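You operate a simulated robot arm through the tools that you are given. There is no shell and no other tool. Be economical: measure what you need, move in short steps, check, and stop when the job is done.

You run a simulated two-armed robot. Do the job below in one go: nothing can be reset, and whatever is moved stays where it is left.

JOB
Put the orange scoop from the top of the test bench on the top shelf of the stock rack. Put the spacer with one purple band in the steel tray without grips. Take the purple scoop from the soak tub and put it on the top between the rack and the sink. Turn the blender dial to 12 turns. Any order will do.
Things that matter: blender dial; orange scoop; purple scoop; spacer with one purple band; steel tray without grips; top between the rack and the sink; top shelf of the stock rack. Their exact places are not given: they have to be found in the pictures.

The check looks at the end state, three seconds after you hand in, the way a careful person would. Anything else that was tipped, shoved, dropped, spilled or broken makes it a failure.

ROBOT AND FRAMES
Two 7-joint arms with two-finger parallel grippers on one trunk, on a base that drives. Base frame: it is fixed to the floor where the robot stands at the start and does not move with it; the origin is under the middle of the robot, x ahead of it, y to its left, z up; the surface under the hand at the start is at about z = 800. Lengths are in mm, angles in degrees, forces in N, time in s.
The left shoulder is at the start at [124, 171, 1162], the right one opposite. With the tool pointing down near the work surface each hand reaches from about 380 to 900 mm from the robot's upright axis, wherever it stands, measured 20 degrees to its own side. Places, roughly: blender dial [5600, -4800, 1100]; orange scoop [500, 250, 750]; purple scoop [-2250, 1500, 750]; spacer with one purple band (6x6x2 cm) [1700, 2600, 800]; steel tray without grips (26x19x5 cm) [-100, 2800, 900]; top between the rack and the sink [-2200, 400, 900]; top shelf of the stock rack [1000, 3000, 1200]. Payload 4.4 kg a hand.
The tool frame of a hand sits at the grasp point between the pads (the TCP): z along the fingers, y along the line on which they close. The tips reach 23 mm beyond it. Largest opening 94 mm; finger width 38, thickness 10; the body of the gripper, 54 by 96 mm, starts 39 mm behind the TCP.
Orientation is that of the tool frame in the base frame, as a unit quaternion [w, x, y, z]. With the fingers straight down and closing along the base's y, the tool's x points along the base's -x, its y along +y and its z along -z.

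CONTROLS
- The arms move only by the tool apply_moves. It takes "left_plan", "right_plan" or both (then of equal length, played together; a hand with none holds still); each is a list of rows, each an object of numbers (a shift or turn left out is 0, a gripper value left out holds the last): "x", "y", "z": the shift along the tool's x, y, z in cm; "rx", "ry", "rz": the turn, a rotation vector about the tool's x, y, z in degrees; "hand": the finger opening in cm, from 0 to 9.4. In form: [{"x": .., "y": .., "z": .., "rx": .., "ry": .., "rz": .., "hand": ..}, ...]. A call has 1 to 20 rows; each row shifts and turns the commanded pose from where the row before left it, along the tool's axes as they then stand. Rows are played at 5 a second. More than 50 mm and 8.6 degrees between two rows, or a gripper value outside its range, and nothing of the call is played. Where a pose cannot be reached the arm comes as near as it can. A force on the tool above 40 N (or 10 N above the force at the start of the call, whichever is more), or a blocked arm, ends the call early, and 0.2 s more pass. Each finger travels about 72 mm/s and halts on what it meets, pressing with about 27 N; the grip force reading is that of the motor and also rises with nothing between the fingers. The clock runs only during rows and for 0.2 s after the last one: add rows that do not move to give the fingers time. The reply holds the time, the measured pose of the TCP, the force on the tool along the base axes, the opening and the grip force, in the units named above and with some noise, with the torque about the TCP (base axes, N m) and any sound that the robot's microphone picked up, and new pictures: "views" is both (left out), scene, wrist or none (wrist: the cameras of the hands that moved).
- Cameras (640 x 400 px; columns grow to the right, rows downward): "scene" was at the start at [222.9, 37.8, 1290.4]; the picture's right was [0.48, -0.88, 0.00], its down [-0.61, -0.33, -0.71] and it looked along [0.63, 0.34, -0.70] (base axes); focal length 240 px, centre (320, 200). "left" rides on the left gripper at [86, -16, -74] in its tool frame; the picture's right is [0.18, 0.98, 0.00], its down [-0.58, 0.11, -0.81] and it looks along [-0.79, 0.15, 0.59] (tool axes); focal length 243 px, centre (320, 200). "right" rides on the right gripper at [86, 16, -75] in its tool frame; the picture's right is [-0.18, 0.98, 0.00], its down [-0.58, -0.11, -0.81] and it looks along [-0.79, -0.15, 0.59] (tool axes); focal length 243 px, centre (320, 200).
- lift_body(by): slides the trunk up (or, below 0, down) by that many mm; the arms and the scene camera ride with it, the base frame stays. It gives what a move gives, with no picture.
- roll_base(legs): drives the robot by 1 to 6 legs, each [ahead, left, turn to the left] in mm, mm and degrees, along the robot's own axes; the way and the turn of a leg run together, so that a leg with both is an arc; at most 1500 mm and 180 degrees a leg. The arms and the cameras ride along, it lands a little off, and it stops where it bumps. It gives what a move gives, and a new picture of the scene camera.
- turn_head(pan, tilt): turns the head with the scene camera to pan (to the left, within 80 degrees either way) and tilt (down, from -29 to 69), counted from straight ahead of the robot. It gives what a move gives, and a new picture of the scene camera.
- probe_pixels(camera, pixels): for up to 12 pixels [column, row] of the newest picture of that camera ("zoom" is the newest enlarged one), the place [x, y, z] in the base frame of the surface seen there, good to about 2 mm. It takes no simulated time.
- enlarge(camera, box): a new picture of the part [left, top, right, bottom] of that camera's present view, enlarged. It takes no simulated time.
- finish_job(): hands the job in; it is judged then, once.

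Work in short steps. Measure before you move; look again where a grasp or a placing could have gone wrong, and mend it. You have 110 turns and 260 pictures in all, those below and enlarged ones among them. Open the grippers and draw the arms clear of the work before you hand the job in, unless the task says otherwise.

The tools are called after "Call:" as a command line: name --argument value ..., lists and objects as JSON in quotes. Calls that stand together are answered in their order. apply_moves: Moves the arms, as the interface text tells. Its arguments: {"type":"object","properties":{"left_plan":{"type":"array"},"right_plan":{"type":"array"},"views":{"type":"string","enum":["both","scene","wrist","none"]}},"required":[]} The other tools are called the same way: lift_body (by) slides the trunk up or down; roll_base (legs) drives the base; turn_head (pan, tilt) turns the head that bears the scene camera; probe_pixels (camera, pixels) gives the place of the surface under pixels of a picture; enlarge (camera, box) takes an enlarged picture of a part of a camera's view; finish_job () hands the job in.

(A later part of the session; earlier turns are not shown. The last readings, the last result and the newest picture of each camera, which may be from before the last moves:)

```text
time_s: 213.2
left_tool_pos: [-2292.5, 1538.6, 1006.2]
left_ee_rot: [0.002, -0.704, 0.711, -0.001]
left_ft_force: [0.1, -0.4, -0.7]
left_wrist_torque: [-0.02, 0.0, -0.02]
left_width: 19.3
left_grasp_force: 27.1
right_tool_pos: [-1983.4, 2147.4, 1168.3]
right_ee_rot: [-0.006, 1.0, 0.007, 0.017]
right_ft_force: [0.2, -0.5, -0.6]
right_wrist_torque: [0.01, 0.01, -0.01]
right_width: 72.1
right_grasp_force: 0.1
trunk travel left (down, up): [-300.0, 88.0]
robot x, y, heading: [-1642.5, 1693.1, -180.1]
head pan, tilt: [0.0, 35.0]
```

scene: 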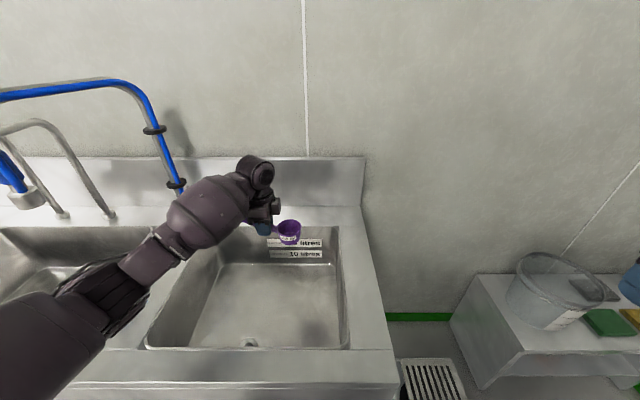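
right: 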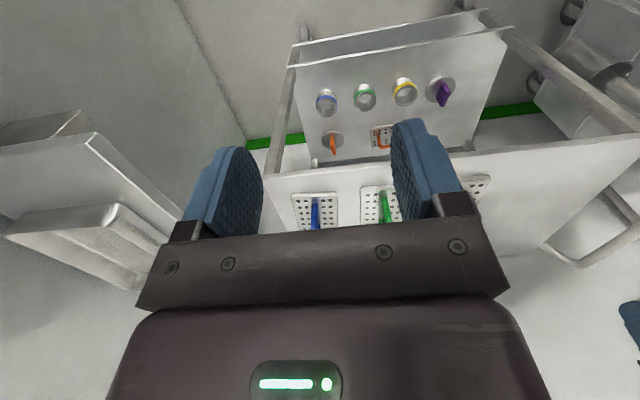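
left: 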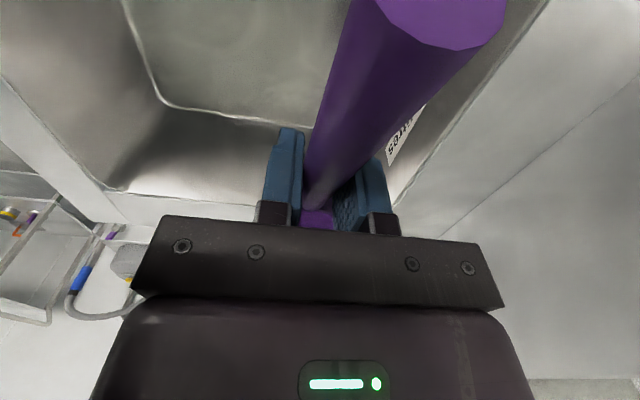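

The scoop is held. I back the base off, turn the hand so the cup points ahead, and look toward the far end of the sink.

Call:
roll_base --legs '[[-450, 0, 0]]'

Call:
apply_moves --left_plan '[{"rz": -8.5}, {"rz": -8.5}, {"rz": -8.5}, {"rz": -8.5}, {"rz": -8.5}, {"rz": -8.5}, {"rz": -8.5}, {"rz": -8.5}, {"rz": -8.5}, {"rz": -8.5}, {"rz": -4}, {}]' --views "none"

Call:
roll_base --legs '[[0, 900, 0]]'

Call:
turn_head --pan 15 --tilt 30

```text
time_s: 216.0
left_tool_pos: [-1836.0, 1537.1, 1007.1]
left_ee_rot: [0.001, -0.706, 0.709, -0.001]
left_ft_force: [0.0, -0.1, -0.7]
left_wrist_torque: [-0.03, -0.01, -0.01]
left_width: 19.0
left_grasp_force: 26.1
right_tool_pos: [-1530.4, 2145.9, 1169.0]
right_ee_rot: [-0.008, 1.0, 0.009, 0.016]
right_ft_force: [0.0, -0.9, -0.6]
right_wrist_torque: [0.0, 0.01, 0.01]
right_width: 72.0
right_grasp_force: 0.0
trunk travel left (down, up): [-300.0, 88.0]
robot x, y, heading: [-1185.9, 1692.1, -179.8]
head pan, tilt: [0.0, 35.0]
```

scene: 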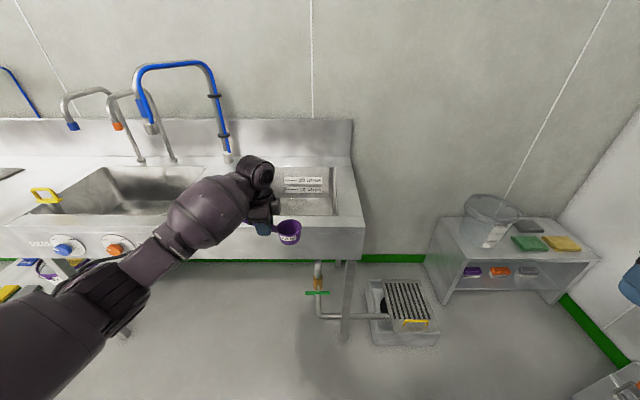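

```text
time_s: 218.6
left_tool_pos: [-1836.0, 1538.0, 1006.8]
left_ee_rot: [-0.001, 1.0, -0.009, 0.002]
left_ft_force: [-0.3, -0.8, -0.4]
left_wrist_torque: [-0.02, -0.01, 0.01]
left_width: 19.4
left_grasp_force: 27.3
right_tool_pos: [-1531.7, 2147.1, 1167.9]
right_ee_rot: [-0.007, 1.0, 0.008, 0.017]
right_ft_force: [-0.2, 0.2, -0.1]
right_wrist_torque: [0.01, 0.0, 0.02]
right_width: 71.9
right_grasp_force: 0.0
trunk travel left (down, up): [-300.0, 88.0]
robot x, y, heading: [-1188.3, 1690.7, -179.5]
head pan, tilt: [0.0, 35.0]
```

```text
time_s: 226.7
left_tool_pos: [-1833.0, 655.2, 1005.1]
left_ee_rot: [0.0, 1.0, -0.012, 0.002]
left_ft_force: [-0.2, -0.4, -0.3]
left_wrist_torque: [-0.01, -0.06, 0.0]
left_width: 19.3
left_grasp_force: 27.0
right_tool_pos: [-1525.4, 1262.4, 1168.5]
right_ee_rot: [-0.008, 1.0, 0.006, 0.016]
right_ft_force: [0.3, 0.0, 0.0]
right_wrist_torque: [0.02, 0.0, -0.03]
right_width: 71.9
right_grasp_force: 0.0
trunk travel left (down, up): [-300.0, 88.0]
robot x, y, heading: [-1184.3, 805.5, -180.1]
head pan, tilt: [0.0, 35.0]
```

scene: 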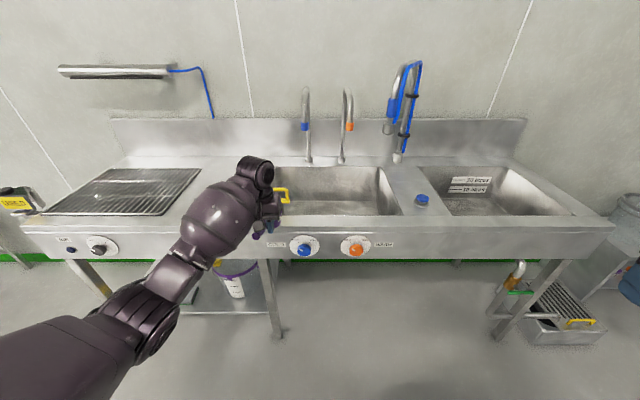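

```text
time_s: 227.5
left_tool_pos: [-1834.9, 654.3, 1005.4]
left_ee_rot: [-0.001, 1.0, -0.014, 0.002]
left_ft_force: [-0.1, -0.1, -0.4]
left_wrist_torque: [0.03, -0.01, -0.01]
left_width: 19.2
left_grasp_force: 27.1
right_tool_pos: [-1526.1, 1263.5, 1168.3]
right_ee_rot: [-0.007, 1.0, 0.007, 0.016]
right_ft_force: [-1.1, -0.1, -0.3]
right_wrist_torque: [-0.01, 0.01, -0.03]
right_width: 71.9
right_grasp_force: 0.0
trunk travel left (down, up): [-300.0, 88.0]
robot x, y, heading: [-1185.1, 806.6, -179.9]
head pan, tilt: [15.0, 30.0]
```

scene: 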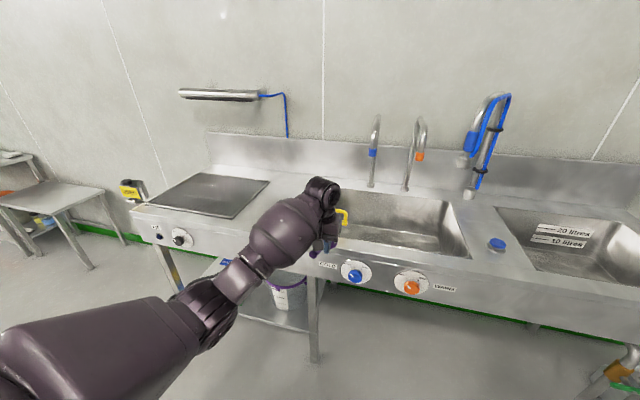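

The strip between the draining rack (right edge ~(265,185)) and the left basin is partly behind the arm. I shift left 400 mm to see it straight.

Call:
roll_base --legs '[[0, 400, 0]]'

Call:
turn_head --pan 0 --tilt 30

Call:
enlarge --camera "scene" --box '[250, 140, 490, 290]'

```text
time_s: 231.6
left_tool_pos: [-1832.5, 246.6, 1005.8]
left_ee_rot: [-0.001, 1.0, -0.01, 0.002]
left_ft_force: [0.3, 0.2, -0.1]
left_wrist_torque: [0.0, -0.04, -0.03]
left_width: 18.9
left_grasp_force: 27.2
right_tool_pos: [-1525.0, 856.5, 1168.3]
right_ee_rot: [-0.007, 1.0, 0.009, 0.017]
right_ft_force: [0.1, -0.4, 0.0]
right_wrist_torque: [0.0, 0.0, -0.01]
right_width: 72.1
right_grasp_force: 0.1
trunk travel left (down, up): [-300.0, 88.0]
robot x, y, heading: [-1181.4, 399.8, -179.7]
head pan, tilt: [15.0, 30.0]
```

scene: 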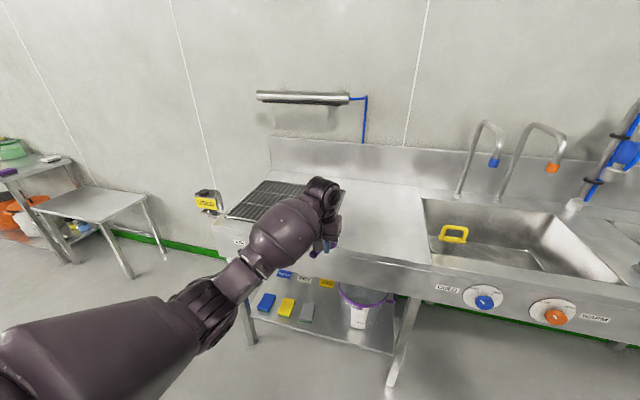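

```text
time_s: 232.4
left_tool_pos: [-1831.7, 247.7, 1005.9]
left_ee_rot: [-0.001, 1.0, -0.011, 0.002]
left_ft_force: [0.7, -0.2, 0.6]
left_wrist_torque: [0.01, 0.02, -0.01]
left_width: 19.1
left_grasp_force: 27.0
right_tool_pos: [-1526.5, 856.4, 1167.7]
right_ee_rot: [-0.007, 1.0, 0.009, 0.016]
right_ft_force: [-0.5, 0.3, -0.8]
right_wrist_torque: [-0.01, 0.02, -0.02]
right_width: 71.9
right_grasp_force: 0.0
trunk travel left (down, up): [-300.0, 88.0]
robot x, y, heading: [-1185.4, 400.5, -179.7]
head pan, tilt: [0.0, 30.0]
```

scene: 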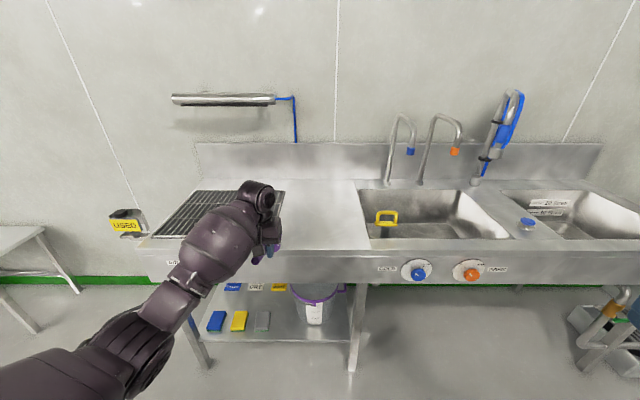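

```text
2.67 times, centred on (370, 215) of scene
```

zoom: 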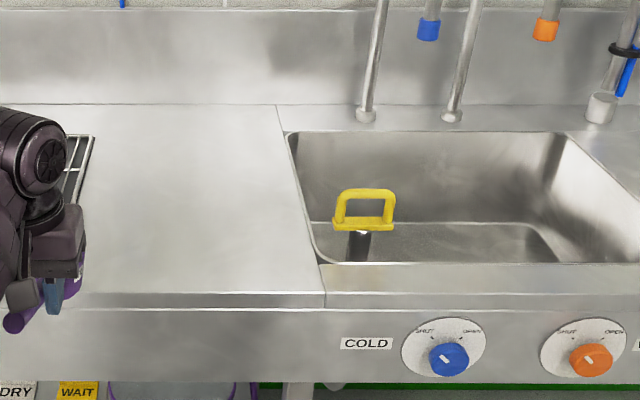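

The flat top between the rack (zoom col 93) and the basin (col 290) is empty. I probe it.

Call:
probe_pixels --camera "zoom" --pixels '[[92, 140], [100, 180], [190, 180], [190, 140], [190, 250], [288, 140], [305, 230], [277, 110], [310, 290], [110, 285]]'

```text
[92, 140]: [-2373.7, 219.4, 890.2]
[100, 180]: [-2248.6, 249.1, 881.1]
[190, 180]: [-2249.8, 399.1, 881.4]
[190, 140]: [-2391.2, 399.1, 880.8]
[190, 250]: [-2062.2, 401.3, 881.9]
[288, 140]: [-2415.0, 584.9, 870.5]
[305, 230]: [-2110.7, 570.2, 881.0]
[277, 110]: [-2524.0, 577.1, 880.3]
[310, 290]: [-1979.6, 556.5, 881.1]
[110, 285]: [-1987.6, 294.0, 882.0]
```

The top is at z 881, y 230-555. I drive so the hand comes to about (-2195,400).

Call:
roll_base --legs '[[0, -152, -0.3], [360, 0, 0]]'

```text
time_s: 236.3
left_tool_pos: [-2195.9, 399.2, 1005.7]
left_ee_rot: [0.0, 1.0, -0.011, 0.002]
left_ft_force: [-0.4, -0.1, -0.6]
left_wrist_torque: [0.04, -0.04, 0.01]
left_width: 19.2
left_grasp_force: 27.0
right_tool_pos: [-1887.4, 1008.1, 1167.3]
right_ee_rot: [-0.007, 1.0, 0.008, 0.017]
right_ft_force: [-0.7, 1.1, 1.0]
right_wrist_torque: [0.02, -0.01, 0.03]
right_width: 72.1
right_grasp_force: 0.1
trunk travel left (down, up): [-300.0, 88.0]
robot x, y, heading: [-1544.2, 553.5, -179.8]
head pan, tilt: [0.0, 30.0]
```

scene: 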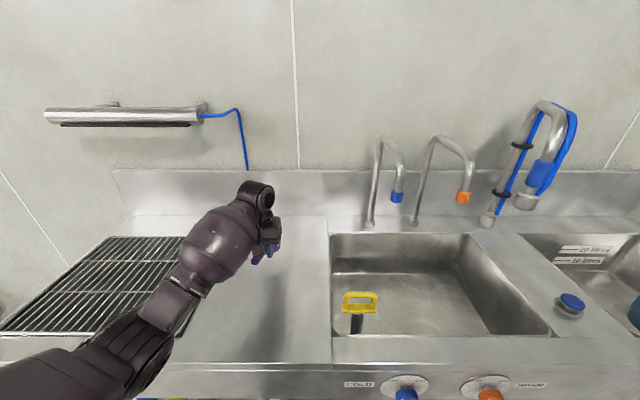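

Now at (-2196,399,1006). I go down 7 cm and then by small steps to about z 930.

Call:
apply_moves --left_plan '[{"z": 3}, {"z": 2.5}, {"z": 1.2}, {}, {"z": 0.4}, {"z": 0.2}, {"z": 0.2}, {}]'

```text
time_s: 238.1
left_tool_pos: [-2196.1, 398.5, 931.9]
left_ee_rot: [-0.001, 1.0, -0.011, 0.0]
left_ft_force: [-1.2, 0.0, 7.4]
left_wrist_torque: [0.0, 0.66, 0.01]
left_width: 19.0
left_grasp_force: 26.9
right_tool_pos: [-1887.8, 1006.9, 1168.1]
right_ee_rot: [-0.007, 1.0, 0.008, 0.016]
right_ft_force: [0.2, -0.4, 0.2]
right_wrist_torque: [-0.01, -0.02, -0.04]
right_width: 72.0
right_grasp_force: 0.0
trunk travel left (down, up): [-300.0, 88.0]
robot x, y, heading: [-1541.2, 552.4, -179.8]
head pan, tilt: [0.0, 30.0]
```

scene: 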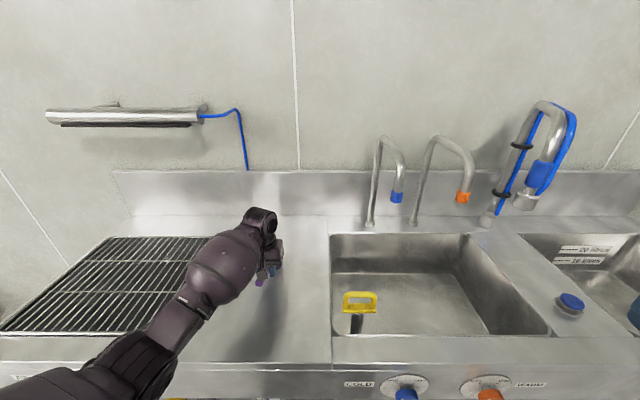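
left: 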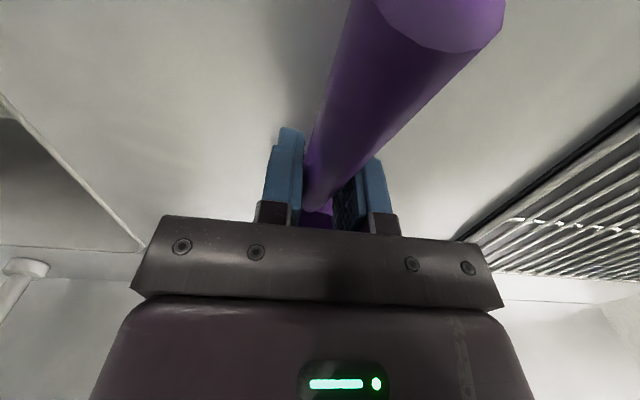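

Contact with 7 N; I ease up 1.5 mm and release, then rise.

Call:
apply_moves --left_plan '[{"z": -0.15}, {}, {"hand": 2.3}, {"hand": 3.2}, {"hand": 5}, {"hand": 7}, {"hand": 8}, {}, {"z": -3}, {"z": -4}, {"z": -4}, {"z": -2}, {}]'

```text
time_s: 240.9
left_tool_pos: [-2194.4, 398.1, 1063.5]
left_ee_rot: [-0.001, 1.0, -0.011, 0.001]
left_ft_force: [0.0, 0.0, -0.1]
left_wrist_torque: [0.01, 0.0, 0.0]
left_width: 79.9
left_grasp_force: 0.1
right_tool_pos: [-1888.5, 1006.8, 1168.8]
right_ee_rot: [-0.007, 1.0, 0.008, 0.016]
right_ft_force: [-0.3, 0.0, 0.2]
right_wrist_torque: [0.0, 0.02, 0.01]
right_width: 71.9
right_grasp_force: 0.0
trunk travel left (down, up): [-300.0, 88.0]
robot x, y, heading: [-1545.8, 550.5, -180.0]
head pan, tilt: [0.0, 30.0]
```

scene: 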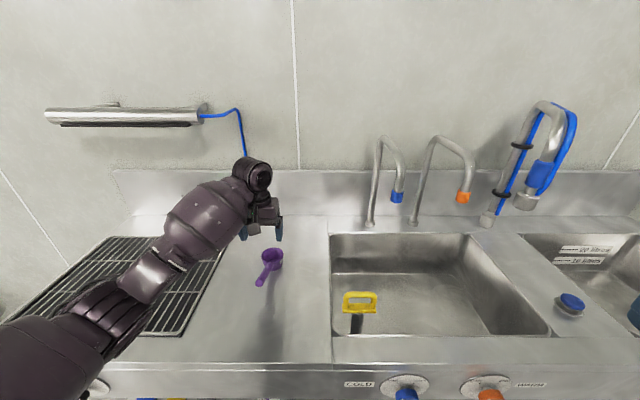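
left: 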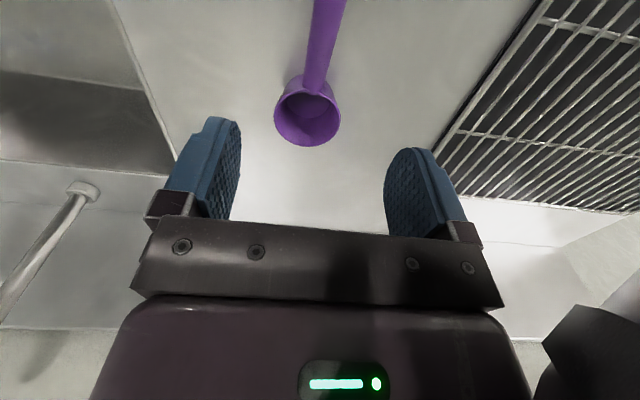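

The purple scoop stands on the strip. I raise the hand free, back off, and turn toward the blender's side of the room.

Call:
roll_base --legs '[[-700, 0, 0], [0, 0, 145]]'

Call:
turn_head --pan 0 --tilt 15

```text
time_s: 250.6
left_tool_pos: [-232.9, 307.3, 1063.5]
left_ee_rot: [-0.001, 0.313, 0.95, 0.001]
left_ft_force: [0.8, 0.4, -0.4]
left_wrist_torque: [0.01, 0.01, -0.01]
left_width: 80.1
left_grasp_force: 0.0
right_tool_pos: [-835.0, -13.2, 1167.9]
right_ee_rot: [-0.018, 0.295, 0.955, -0.002]
right_ft_force: [0.3, -0.3, -0.8]
right_wrist_torque: [0.01, -0.02, 0.0]
right_width: 71.9
right_grasp_force: 0.0
trunk travel left (down, up): [-300.0, 88.0]
robot x, y, heading: [-850.6, 557.7, -34.7]
head pan, tilt: [0.0, 30.0]
```

scene: 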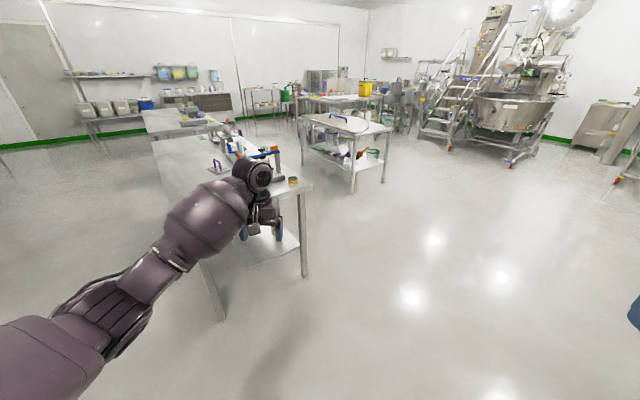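

```text
time_s: 251.4
left_tool_pos: [-234.2, 306.6, 1064.3]
left_ee_rot: [-0.002, 0.313, 0.95, 0.0]
left_ft_force: [0.4, -0.3, 0.5]
left_wrist_torque: [-0.03, 0.02, -0.04]
left_width: 80.1
left_grasp_force: 0.1
right_tool_pos: [-834.1, -13.4, 1166.4]
right_ee_rot: [-0.018, 0.294, 0.956, -0.001]
right_ft_force: [0.2, -0.2, 0.5]
right_wrist_torque: [0.0, 0.03, 0.01]
right_width: 71.9
right_grasp_force: 0.1
trunk travel left (down, up): [-300.0, 88.0]
robot x, y, heading: [-851.8, 556.1, -35.2]
head pan, tilt: [0.0, 15.0]
```

scene: 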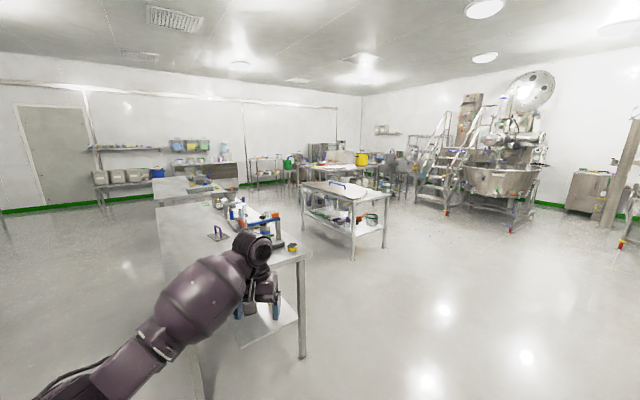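

Open floor lies right of the white table. I zoom toward the blender area and probe the obstacles' feet.

Call:
enlarge --camera "scene" --box '[270, 110, 470, 235]'

Call:
probe_pixels --camera "scene" --pixels '[[384, 245], [352, 262], [447, 215], [510, 232], [420, 195], [360, 160], [330, 150], [405, 165], [470, 180], [385, 190], [520, 150], [303, 355]]'

```text
3.20 times, centred on (370, 172) of scene
```

zoom: 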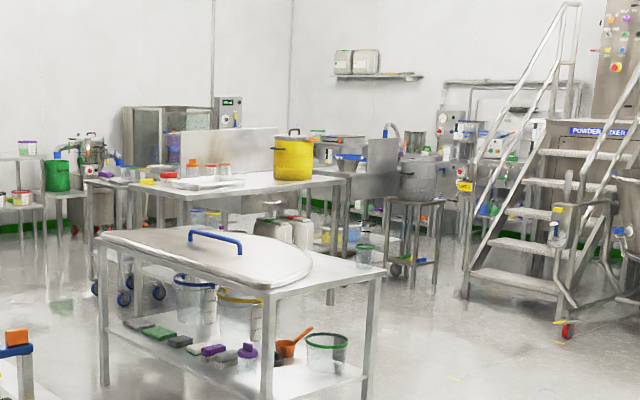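

```text
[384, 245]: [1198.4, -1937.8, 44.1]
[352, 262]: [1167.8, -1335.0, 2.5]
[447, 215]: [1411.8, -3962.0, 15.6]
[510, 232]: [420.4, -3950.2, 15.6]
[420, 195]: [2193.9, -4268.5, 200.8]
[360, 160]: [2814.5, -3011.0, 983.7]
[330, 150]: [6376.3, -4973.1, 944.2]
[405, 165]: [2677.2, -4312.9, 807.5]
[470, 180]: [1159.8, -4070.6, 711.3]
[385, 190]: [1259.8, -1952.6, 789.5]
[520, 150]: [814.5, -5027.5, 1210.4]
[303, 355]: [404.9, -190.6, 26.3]
```

By bearing, the blender dial is by the panel with the green display (zoom (228,110)). I go round by the aisle between the test bench and the white table: first to about (0,-760).

Call:
roll_base --legs '[[1400, -560, 0], [0, 0, 35]]'

Call:
turn_head --pan -10 --tilt 12

```text
refused: leg 1 is longer than a leg can be; nothing moved
```

```text
time_s: 252.1
left_tool_pos: [-233.3, 306.4, 1064.3]
left_ee_rot: [-0.002, 0.314, 0.949, 0.0]
left_ft_force: [1.1, 0.5, -0.6]
left_wrist_torque: [-0.02, 0.01, -0.01]
left_width: 80.1
left_grasp_force: 0.1
right_tool_pos: [-834.4, -14.0, 1167.3]
right_ee_rot: [-0.018, 0.295, 0.955, -0.003]
right_ft_force: [0.2, -0.4, -0.3]
right_wrist_torque: [-0.02, -0.01, 0.01]
right_width: 72.0
right_grasp_force: 0.1
trunk travel left (down, up): [-300.0, 88.0]
robot x, y, heading: [-852.4, 556.2, -35.0]
head pan, tilt: [-10.0, 12.0]
```

scene: 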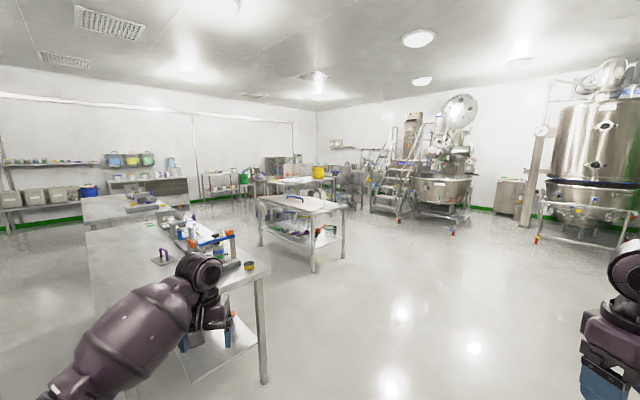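

The leg was too long; I split it.

Call:
roll_base --legs '[[700, -280, 0], [700, -280, 0], [0, 0, 35], [700, 0, 0]]'

Call:
turn_head --pan -15 --tilt 12

```text
time_s: 265.1
left_tool_pos: [1346.5, -544.9, 1063.2]
left_ee_rot: [-0.001, 0.008, 1.0, -0.001]
left_ft_force: [-0.1, -0.5, -0.5]
left_wrist_torque: [-0.03, 0.05, -0.01]
left_width: 80.1
left_grasp_force: 0.0
right_tool_pos: [1042.4, -1156.5, 1167.9]
right_ee_rot: [-0.016, -0.012, 1.0, -0.007]
right_ft_force: [0.7, -0.4, -0.2]
right_wrist_torque: [0.01, 0.03, -0.02]
right_width: 72.1
right_grasp_force: 0.0
trunk travel left (down, up): [-300.0, 88.0]
robot x, y, heading: [696.8, -703.8, 0.7]
head pan, tilt: [-10.0, 12.0]
```

scene: 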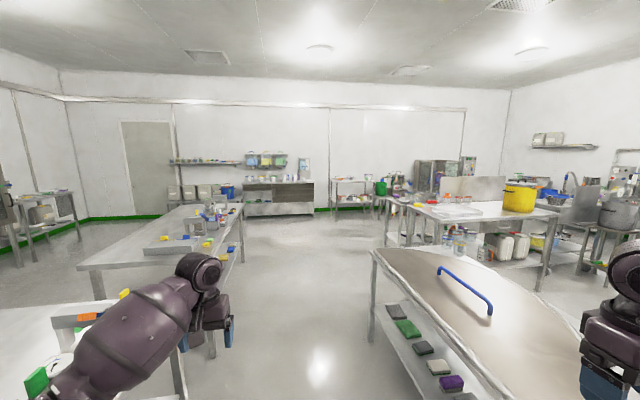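

```text
time_s: 265.7
left_tool_pos: [1346.1, -544.4, 1063.6]
left_ee_rot: [-0.002, 0.007, 1.0, -0.001]
left_ft_force: [0.4, 0.1, -0.3]
left_wrist_torque: [-0.02, 0.02, 0.0]
left_width: 79.9
left_grasp_force: 0.0
right_tool_pos: [1043.2, -1156.3, 1168.4]
right_ee_rot: [-0.016, -0.011, 1.0, -0.007]
right_ft_force: [-0.1, -0.2, -0.1]
right_wrist_torque: [-0.04, 0.0, 0.0]
right_width: 72.0
right_grasp_force: 0.1
trunk travel left (down, up): [-300.0, 88.0]
robot x, y, heading: [697.8, -702.0, 0.2]
head pan, tilt: [-15.0, 12.0]
```

scene: 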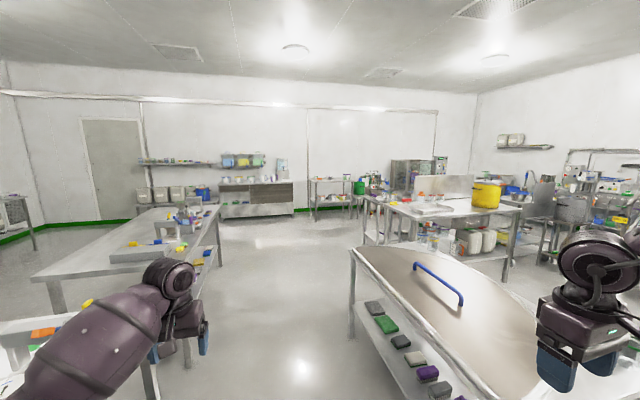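

The aisle ahead is clear. I drive 2600 mm on and look toward the blender.

Call:
roll_base --legs '[[1300, 0, 0], [1300, 0, 0]]'

Call:
turn_head --pan -50 --tilt 15

```text
time_s: 278.4
left_tool_pos: [3944.2, -528.8, 1062.8]
left_ee_rot: [-0.002, 0.012, 1.0, 0.0]
left_ft_force: [0.4, 0.0, -0.6]
left_wrist_torque: [0.04, -0.02, -0.06]
left_width: 79.9
left_grasp_force: 0.0
right_tool_pos: [3635.6, -1137.1, 1168.3]
right_ee_rot: [-0.017, -0.008, 1.0, -0.007]
right_ft_force: [-0.1, 0.4, -0.1]
right_wrist_torque: [0.01, 0.01, 0.0]
right_width: 71.8
right_grasp_force: 0.1
trunk travel left (down, up): [-300.0, 88.0]
robot x, y, heading: [3295.0, -679.3, 0.1]
head pan, tilt: [-15.0, 12.0]
```

scene: 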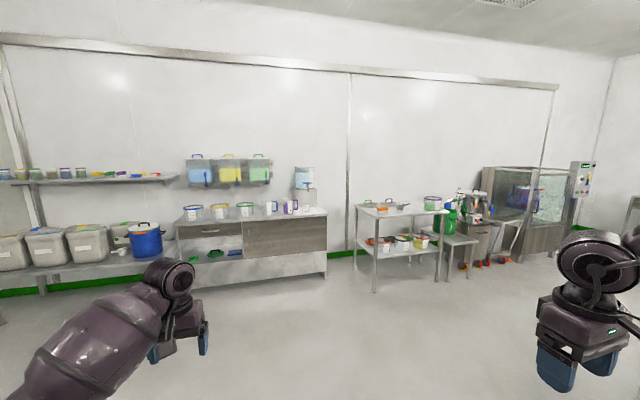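

```text
time_s: 279.4
left_tool_pos: [3943.3, -527.3, 1063.0]
left_ee_rot: [-0.002, 0.011, 1.0, -0.001]
left_ft_force: [-0.3, 0.1, 0.7]
left_wrist_torque: [0.0, 0.05, 0.0]
left_width: 79.9
left_grasp_force: 0.1
right_tool_pos: [3637.7, -1137.9, 1167.3]
right_ee_rot: [-0.016, -0.008, 1.0, -0.007]
right_ft_force: [-0.7, 1.0, -0.3]
right_wrist_torque: [-0.01, 0.01, -0.01]
right_width: 72.1
right_grasp_force: 0.1
trunk travel left (down, up): [-300.0, 88.0]
robot x, y, heading: [3293.0, -680.7, 0.1]
head pan, tilt: [-50.0, 15.0]
```

scene: 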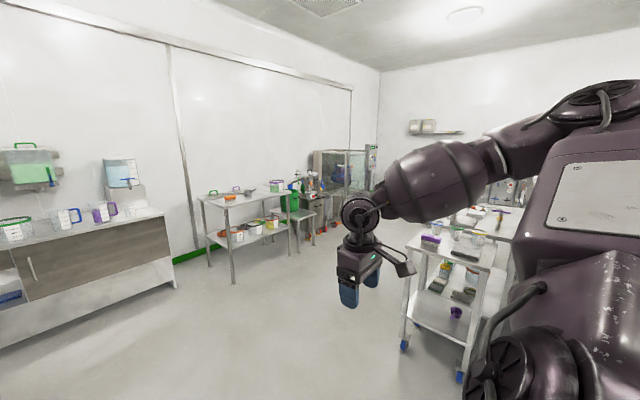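

The blender is the cage with the blue bin at (345,170); its panel is at (370,158). I turn right to face it for a clear view.

Call:
roll_base --legs '[[500, 0, 0], [0, 0, -75]]'

Call:
turn_head --pan 0 --tilt 20

Call:
enlarge --camera "scene" --box '[260, 60, 480, 200]'

```text
time_s: 285.4
left_tool_pos: [4116.7, -1258.0, 1063.1]
left_ee_rot: [-0.002, 0.606, 0.795, 0.001]
left_ft_force: [0.6, -0.2, 0.1]
left_wrist_torque: [0.02, -0.01, 0.01]
left_width: 80.0
left_grasp_force: 0.1
right_tool_pos: [3444.5, -1138.9, 1168.2]
right_ee_rot: [-0.017, 0.591, 0.806, 0.003]
right_ft_force: [-0.7, 0.8, -0.1]
right_wrist_torque: [0.02, 0.03, -0.01]
right_width: 72.1
right_grasp_force: 0.0
trunk travel left (down, up): [-300.0, 88.0]
robot x, y, heading: [3784.2, -679.3, -73.0]
head pan, tilt: [-50.0, 15.0]
```

scene: 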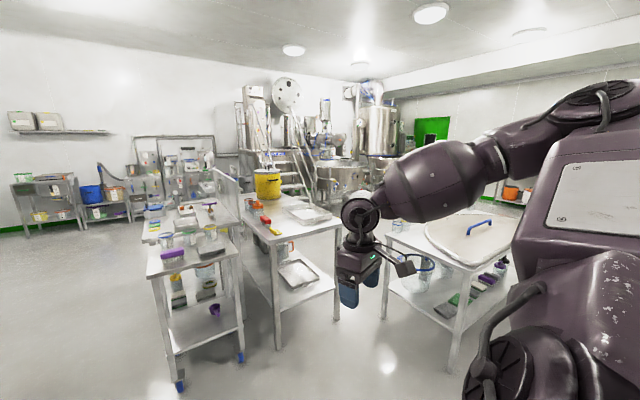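

```text
time_s: 286.6
left_tool_pos: [4117.3, -1257.6, 1062.3]
left_ee_rot: [-0.002, 0.606, 0.796, 0.0]
left_ft_force: [-0.1, 0.7, 0.0]
left_wrist_torque: [-0.03, 0.03, 0.01]
left_width: 79.9
left_grasp_force: 0.0
right_tool_pos: [3445.1, -1139.2, 1166.3]
right_ee_rot: [-0.018, 0.59, 0.807, 0.005]
right_ft_force: [0.4, -1.3, -0.2]
right_wrist_torque: [0.0, -0.01, -0.02]
right_width: 72.2
right_grasp_force: 0.0
trunk travel left (down, up): [-300.0, 88.0]
robot x, y, heading: [3785.1, -677.7, -73.2]
head pan, tilt: [0.0, 20.0]
```

scene: 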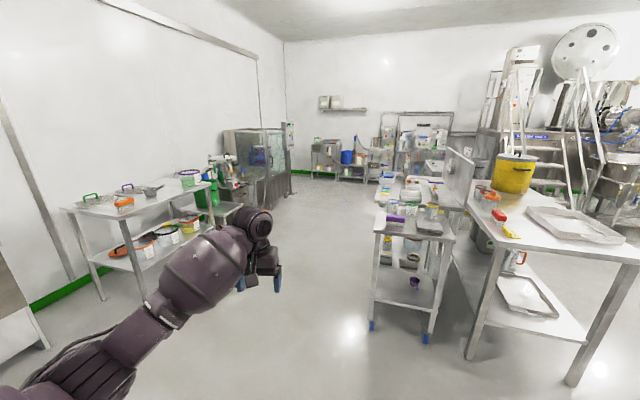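

```text
2.86 times, centred on (370, 130) of scene
```

zoom: 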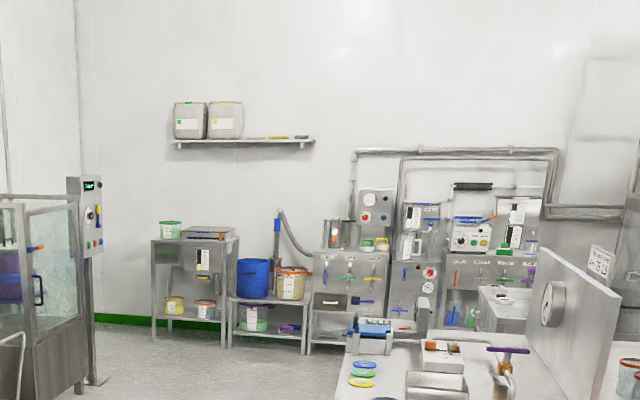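

The panel faces the corridor at zoom (92,215). I probe the corridor's sides.

Call:
probe_pixels --camera "scene" --pixels '[[372, 322], [145, 295], [228, 225], [290, 190], [262, 205], [290, 140], [240, 180], [385, 190], [340, 250], [215, 205]]'

Call:
probe_pixels --camera "zoom" --pixels '[[92, 215], [92, 190], [98, 245], [80, 300], [40, 290]]'

```text
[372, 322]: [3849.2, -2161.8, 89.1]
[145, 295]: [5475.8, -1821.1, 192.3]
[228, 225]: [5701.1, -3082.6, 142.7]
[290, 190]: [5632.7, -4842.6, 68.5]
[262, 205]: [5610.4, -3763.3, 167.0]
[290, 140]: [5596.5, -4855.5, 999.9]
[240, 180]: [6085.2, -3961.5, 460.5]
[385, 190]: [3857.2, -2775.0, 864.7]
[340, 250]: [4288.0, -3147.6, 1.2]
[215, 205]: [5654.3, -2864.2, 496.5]
```

```text
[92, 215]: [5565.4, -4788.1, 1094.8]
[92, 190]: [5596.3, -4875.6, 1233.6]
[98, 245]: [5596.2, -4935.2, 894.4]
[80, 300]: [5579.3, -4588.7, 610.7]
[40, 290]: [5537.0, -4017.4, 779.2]
```

The corridor between x 3900 and 5450 is free. I drive to (4650,-1500), on to y -4300, and turn to face the panel.

Call:
roll_base --legs '[[1037, 590, 0], [0, 0, -17], [1400, 0, 0], [1350, 0, 0], [0, 0, 90]]'

Call:
turn_head --pan -20 --tilt 15

```text
time_s: 310.5
left_tool_pos: [5273.8, -4131.8, 1062.9]
left_ee_rot: [-0.002, 0.019, 1.0, 0.0]
left_ft_force: [-0.1, -0.2, -0.6]
left_wrist_torque: [-0.02, -0.01, 0.01]
left_width: 79.9
left_grasp_force: 0.1
right_tool_pos: [4960.0, -4735.7, 1168.8]
right_ee_rot: [-0.016, 0.001, 1.0, -0.007]
right_ft_force: [0.4, 0.5, 0.5]
right_wrist_torque: [0.01, 0.01, -0.01]
right_width: 71.9
right_grasp_force: 0.0
trunk travel left (down, up): [-300.0, 88.0]
robot x, y, heading: [4620.4, -4274.9, -0.7]
head pan, tilt: [0.0, 20.0]
```

scene: 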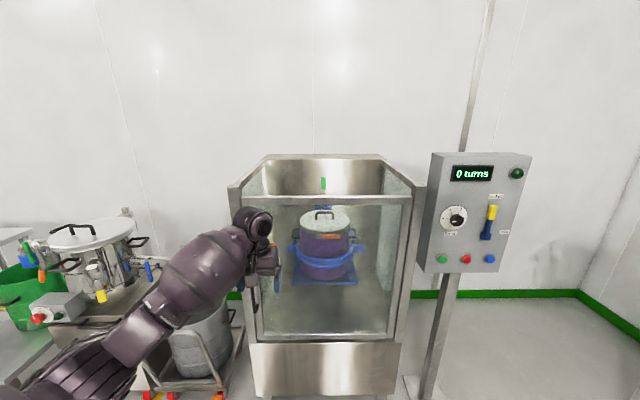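

```text
time_s: 311.3
left_tool_pos: [5273.8, -4131.6, 1063.0]
left_ee_rot: [-0.002, 0.019, 1.0, -0.001]
left_ft_force: [-1.2, -0.2, -0.7]
left_wrist_torque: [0.01, 0.0, 0.01]
left_width: 80.0
left_grasp_force: 0.1
right_tool_pos: [4958.4, -4735.2, 1167.2]
right_ee_rot: [-0.016, -0.001, 1.0, -0.007]
right_ft_force: [0.1, -0.1, 0.9]
right_wrist_torque: [-0.02, 0.04, 0.03]
right_width: 72.0
right_grasp_force: 0.0
trunk travel left (down, up): [-300.0, 88.0]
robot x, y, heading: [4619.9, -4273.1, -0.5]
head pan, tilt: [-20.0, 15.0]
```

scene: 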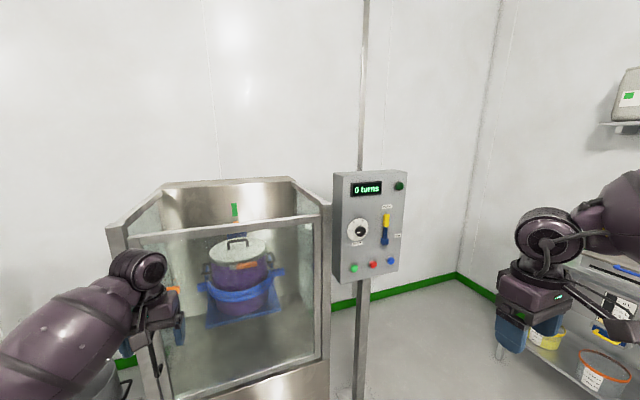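

The panel reads "0 turns". I zoom on the dial.

Call:
enlarge --camera "scene" --box '[325, 165, 421, 225]'

Call:
enlarge --camera "scene" --box '[340, 210, 380, 250]'

Call:
probe_pixels --camera "scene" --pixels '[[360, 231], [349, 231], [369, 231], [358, 221], [358, 241], [340, 185], [400, 185], [386, 218], [384, 240], [372, 264], [354, 268], [338, 265]]'

```text
6.67 times, centred on (373, 195) of scene
```

zoom: 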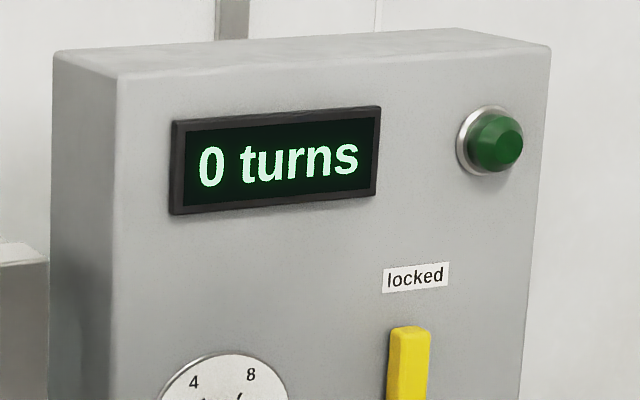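

```text
10.00 times, centred on (360, 230) of scene
```

zoom: 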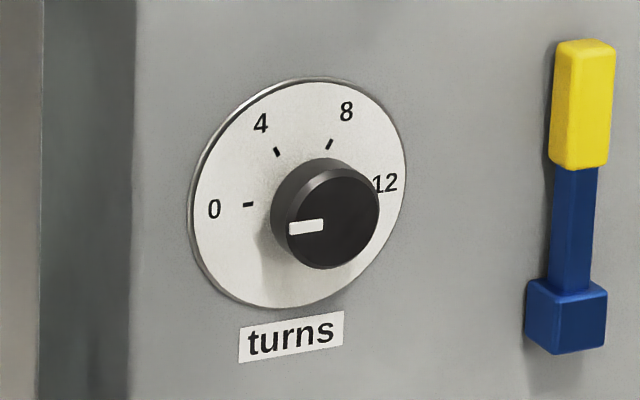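

```text
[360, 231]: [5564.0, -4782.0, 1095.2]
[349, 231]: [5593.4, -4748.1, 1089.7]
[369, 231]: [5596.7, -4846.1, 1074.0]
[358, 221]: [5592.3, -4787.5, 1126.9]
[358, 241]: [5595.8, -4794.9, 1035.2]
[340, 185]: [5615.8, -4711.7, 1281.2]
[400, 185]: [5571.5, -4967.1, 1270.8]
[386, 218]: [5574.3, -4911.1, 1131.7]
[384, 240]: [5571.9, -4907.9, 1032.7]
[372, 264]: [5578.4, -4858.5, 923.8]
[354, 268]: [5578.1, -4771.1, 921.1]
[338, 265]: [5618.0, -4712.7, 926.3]
```

The dial goes from 0 (left) clockwise over 4 and 8 to 12 (right): 180° clockwise. I probe the knob precisely, draw the left arm back, and level the right hand's fingers forward.

Call:
probe_pixels --camera "zoom" --pixels '[[335, 225], [360, 225], [332, 185], [332, 258], [300, 228], [374, 215], [325, 166], [285, 215], [248, 204], [340, 100], [205, 260], [395, 150]]'

Call:
lift_body --by -110

Call:
apply_moves --left_plan '[{"x": 4}, {"x": 4}, {"x": 4}, {"x": 4}, {"x": 4}, {"x": 4, "y": 2}, {"y": 4}, {"y": 4}, {}]' --right_plan '[{"x": -3, "y": 3.5}, {"x": -3, "y": 3.5}, {"x": -3, "y": 3.5}, {"x": -3, "y": 3.5}, {"x": -3, "y": 3.5}, {"x": -3, "y": 3.5}, {}, {}, {}]' --views "none"

```text
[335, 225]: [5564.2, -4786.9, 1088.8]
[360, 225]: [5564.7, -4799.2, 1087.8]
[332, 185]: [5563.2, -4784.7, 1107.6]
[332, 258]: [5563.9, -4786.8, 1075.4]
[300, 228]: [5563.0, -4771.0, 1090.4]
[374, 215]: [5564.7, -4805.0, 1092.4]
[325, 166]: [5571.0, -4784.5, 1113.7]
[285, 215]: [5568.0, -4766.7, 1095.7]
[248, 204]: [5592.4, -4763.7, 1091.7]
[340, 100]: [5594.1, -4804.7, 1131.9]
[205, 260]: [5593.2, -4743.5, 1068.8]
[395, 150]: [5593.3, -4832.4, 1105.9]
```

```text
time_s: 312.7
left_tool_pos: [5273.3, -4131.7, 955.3]
left_ee_rot: [0.0, 0.019, 1.0, 0.0]
left_ft_force: [0.0, -0.3, 0.0]
left_wrist_torque: [0.05, -0.02, 0.0]
left_width: 80.0
left_grasp_force: 0.1
right_tool_pos: [4957.7, -4735.1, 1059.6]
right_ee_rot: [-0.014, -0.001, 1.0, -0.007]
right_ft_force: [-0.1, 0.3, 0.5]
right_wrist_torque: [-0.01, 0.01, 0.0]
right_width: 71.9
right_grasp_force: 0.1
trunk travel left (down, up): [-190.0, 198.0]
robot x, y, heading: [4624.2, -4274.9, -0.5]
head pan, tilt: [-20.0, 15.0]
```

```text
time_s: 314.7
left_tool_pos: [5038.5, -4021.6, 953.9]
left_ee_rot: [-0.002, 0.018, 1.0, -0.002]
left_ft_force: [-0.7, 0.4, -0.2]
left_wrist_torque: [-0.03, -0.01, 0.0]
left_width: 80.2
left_grasp_force: 0.1
right_tool_pos: [5134.1, -4526.5, 1047.5]
right_ee_rot: [-0.017, 0.0, 1.0, -0.006]
right_ft_force: [0.2, -1.3, 0.0]
right_wrist_torque: [-0.01, -0.03, -0.03]
right_width: 72.2
right_grasp_force: 0.0
trunk travel left (down, up): [-190.0, 198.0]
robot x, y, heading: [4623.6, -4275.1, -0.6]
head pan, tilt: [-20.0, 15.0]
```

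The knob's centre is about (y -4787, z 1092), face x 5564, plate x 5593, about 40 mm wide. I pitch the right hand level.

Call:
apply_moves --right_plan '[{"ry": -8.4}, {"ry": -8.4}, {"ry": -8.4}, {"ry": -8.4}, {"ry": -8.4}, {"ry": -8.4}, {"ry": -8.4}, {"ry": -8.4}, {"ry": -8.4}, {"ry": -8.4}, {"ry": -8}, {}, {}]'

```text
time_s: 317.5
left_tool_pos: [5037.3, -4022.2, 955.1]
left_ee_rot: [-0.002, 0.019, 1.0, -0.001]
left_ft_force: [0.0, -0.1, 0.7]
left_wrist_torque: [-0.01, 0.02, 0.02]
left_width: 79.9
left_grasp_force: 0.1
right_tool_pos: [5169.3, -4523.0, 1047.6]
right_ee_rot: [0.515, -0.009, 0.857, -0.004]
right_ft_force: [0.6, -0.9, -0.2]
right_wrist_torque: [0.03, 0.0, -0.01]
right_width: 72.2
right_grasp_force: 0.0
right hand out of reach, approached as far as the arm can: row 6, 7, 8, 9, 10, 11
trunk travel left (down, up): [-190.0, 198.0]
robot x, y, heading: [4624.9, -4274.7, -0.4]
head pan, tilt: [-20.0, 15.0]
```

scene: 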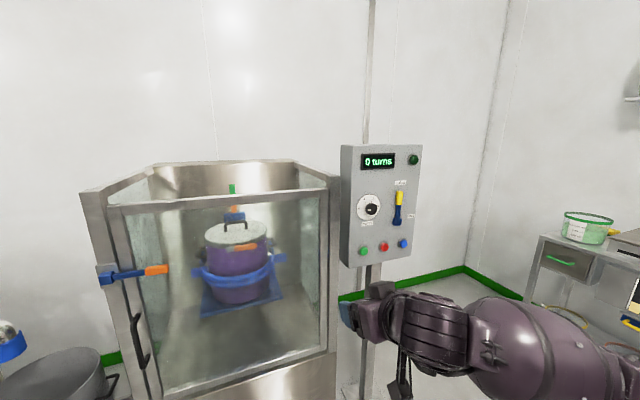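
right: 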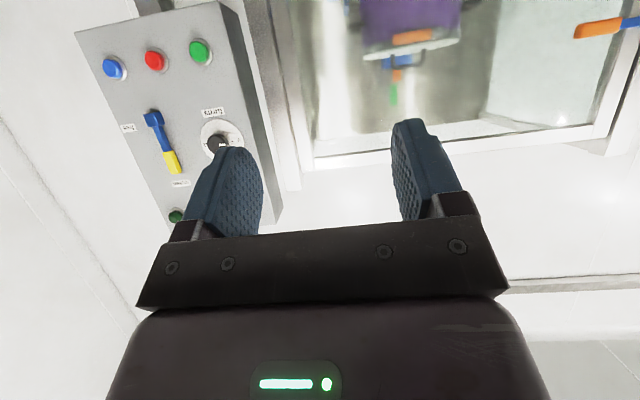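

At 62° it ran out of room. I move the hand 12 cm forward and pitch the remaining 28°.

Call:
apply_moves --right_plan '[{"x": -1.9, "z": 3.5}, {"x": -1.9, "z": 3.5}, {"x": -1.9, "z": 3.5}, {"ry": -7}, {"ry": -7}, {"ry": -7}, {"ry": -7}, {}, {}]'

```text
time_s: 319.5
left_tool_pos: [5037.1, -4020.6, 954.5]
left_ee_rot: [-0.002, 0.019, 1.0, 0.0]
left_ft_force: [0.1, 0.4, -0.4]
left_wrist_torque: [0.02, -0.02, -0.01]
left_width: 79.8
left_grasp_force: 0.1
right_tool_pos: [5287.3, -4522.4, 1049.4]
right_ee_rot: [0.54, -0.01, 0.842, -0.003]
right_ft_force: [-0.3, 0.5, 0.6]
right_wrist_torque: [-0.01, -0.04, 0.03]
right_width: 72.1
right_grasp_force: 0.1
right hand out of reach, approached as far as the arm can: row 4, 5, 6, 7
trunk travel left (down, up): [-190.0, 198.0]
robot x, y, heading: [4624.0, -4275.2, -0.5]
head pan, tilt: [-20.0, 15.0]
```

scene: 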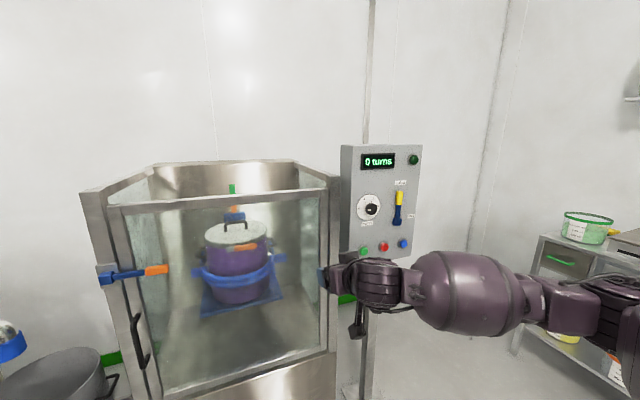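
right: 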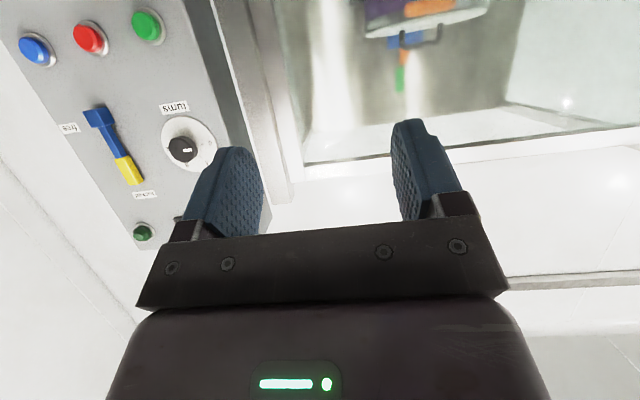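

The wrist limit comes from the folded arm; with more extension it should level. I shift the base right so the hand faces the dial, and 80 mm back.

Call:
roll_base --legs '[[-80, -265, 0.5]]'

Call:
apply_moves --right_plan '[{"x": -3, "z": 3}, {"x": -3, "z": 3}, {"x": -2, "z": 3}, {"x": -1, "z": 2, "ry": -3}, {"x": -1, "z": 2, "ry": -4}, {"ry": -6}, {"ry": -6}, {"ry": -6}, {}, {}]'

```text
time_s: 322.4
left_tool_pos: [4951.9, -4280.6, 955.4]
left_ee_rot: [-0.002, 0.015, 1.0, 0.0]
left_ft_force: [-0.5, -0.3, 0.9]
left_wrist_torque: [0.01, -0.01, -0.03]
left_width: 80.0
left_grasp_force: 0.0
right_tool_pos: [5206.8, -4781.6, 1049.3]
right_ee_rot: [0.54, -0.012, 0.841, -0.002]
right_ft_force: [0.1, 0.4, 0.2]
right_wrist_torque: [-0.01, 0.02, 0.01]
right_width: 72.1
right_grasp_force: 0.1
trunk travel left (down, up): [-190.0, 198.0]
robot x, y, heading: [4540.2, -4538.9, -0.2]
head pan, tilt: [-20.0, 15.0]
```

scene: 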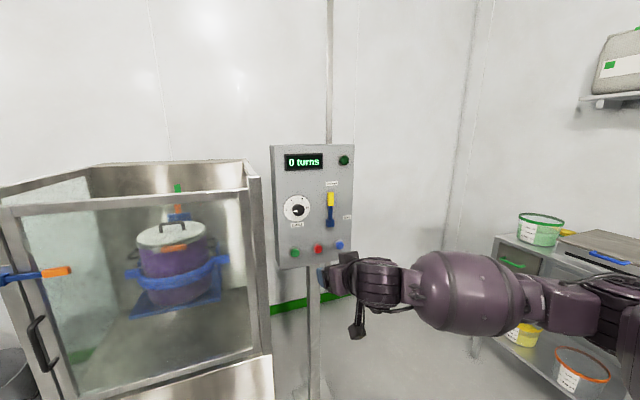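

```text
time_s: 324.6
left_tool_pos: [4951.8, -4281.5, 954.4]
left_ee_rot: [-0.001, 0.015, 1.0, 0.0]
left_ft_force: [-0.2, 0.4, 0.4]
left_wrist_torque: [0.01, 0.02, -0.03]
left_width: 79.7
left_grasp_force: 0.0
right_tool_pos: [5366.6, -4777.5, 1087.3]
right_ee_rot: [0.59, -0.012, 0.807, -0.002]
right_ft_force: [-0.7, 0.4, -0.8]
right_wrist_torque: [0.02, -0.05, -0.02]
right_width: 72.2
right_grasp_force: 0.1
right hand out of reach, approached as far as the arm can: row 6, 7, 8
trunk travel left (down, up): [-190.0, 198.0]
robot x, y, heading: [4539.2, -4534.5, -0.0]
head pan, tilt: [-20.0, 15.0]
```

scene: 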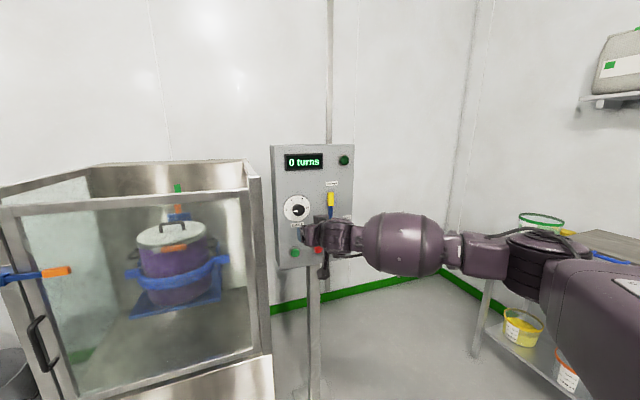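
right: 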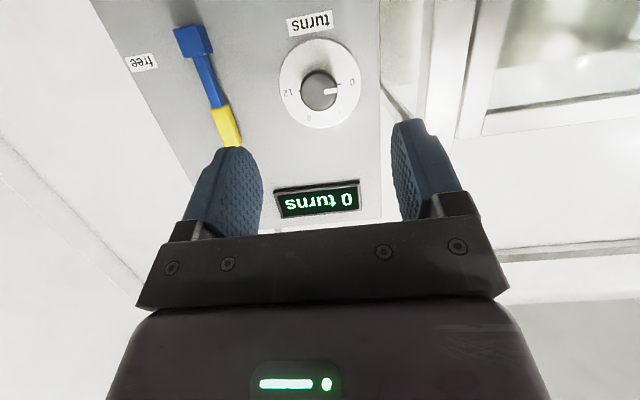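

17.7° remain. With the trunk lower, the hand works higher relative to the shoulder and levels more easily; I lower it by 180 mm, bring the hand back up and pitch again.

Call:
lift_body --by -180

Call:
apply_moves --right_plan '[{"x": -4, "z": -1.3}, {"x": -4, "z": -1.3}, {"x": -4, "z": -1.3}, {"x": -4, "z": -1.3}, {"x": -1.3, "z": -0.4}, {"ry": -4}, {"ry": -4}, {"ry": -4}, {"ry": -4}, {"ry": -1.7}, {}, {}]'

```text
time_s: 326.6
left_tool_pos: [4902.2, -4282.7, 642.5]
left_ee_rot: [-0.286, 0.015, 0.958, -0.004]
left_ft_force: [-0.6, 0.6, 0.4]
left_wrist_torque: [0.0, 0.02, 0.0]
left_width: 79.9
left_grasp_force: 0.1
right_tool_pos: [5328.1, -4776.2, 544.0]
right_ee_rot: [0.347, -0.013, 0.938, 0.005]
right_ft_force: [-0.3, -0.2, 0.7]
right_wrist_torque: [0.03, 0.01, -0.03]
right_width: 71.8
right_grasp_force: 0.1
trunk travel left (down, up): [-10.0, 378.0]
robot x, y, heading: [4535.7, -4538.1, -0.2]
head pan, tilt: [-20.0, 15.0]
```

```text
time_s: 329.2
left_tool_pos: [4904.0, -4281.5, 641.1]
left_ee_rot: [-0.285, 0.014, 0.958, -0.004]
left_ft_force: [-0.1, 0.2, -0.8]
left_wrist_torque: [0.02, -0.01, 0.0]
left_width: 80.0
left_grasp_force: 0.0
right_tool_pos: [5423.9, -4774.3, 698.4]
right_ee_rot: [0.455, -0.012, 0.89, 0.006]
right_ft_force: [0.1, -0.5, 0.0]
right_wrist_torque: [-0.01, 0.02, -0.03]
right_width: 72.0
right_grasp_force: 0.1
right hand out of reach, approached as far as the arm can: row 9
trunk travel left (down, up): [-10.0, 378.0]
robot x, y, heading: [4536.5, -4539.8, -0.2]
head pan, tilt: [-20.0, 15.0]
```

scene: 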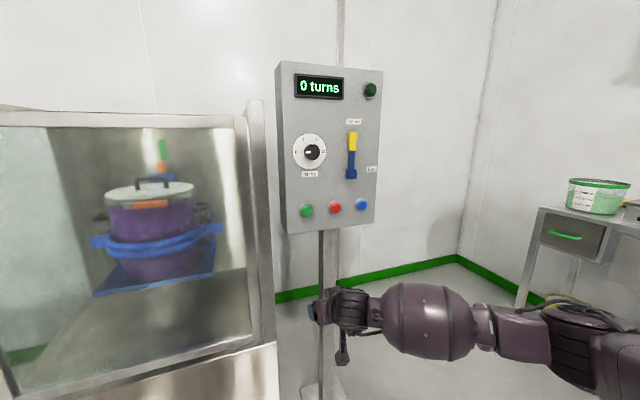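
right: 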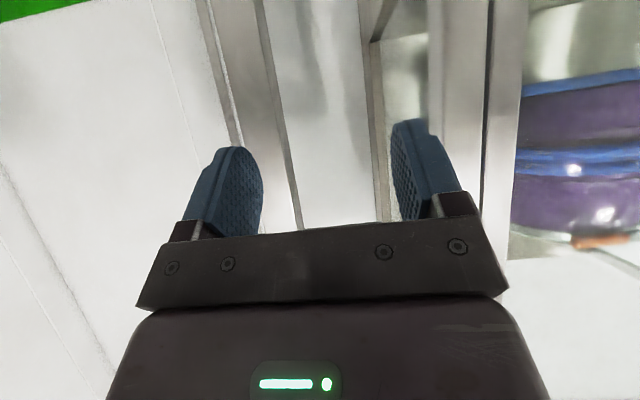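

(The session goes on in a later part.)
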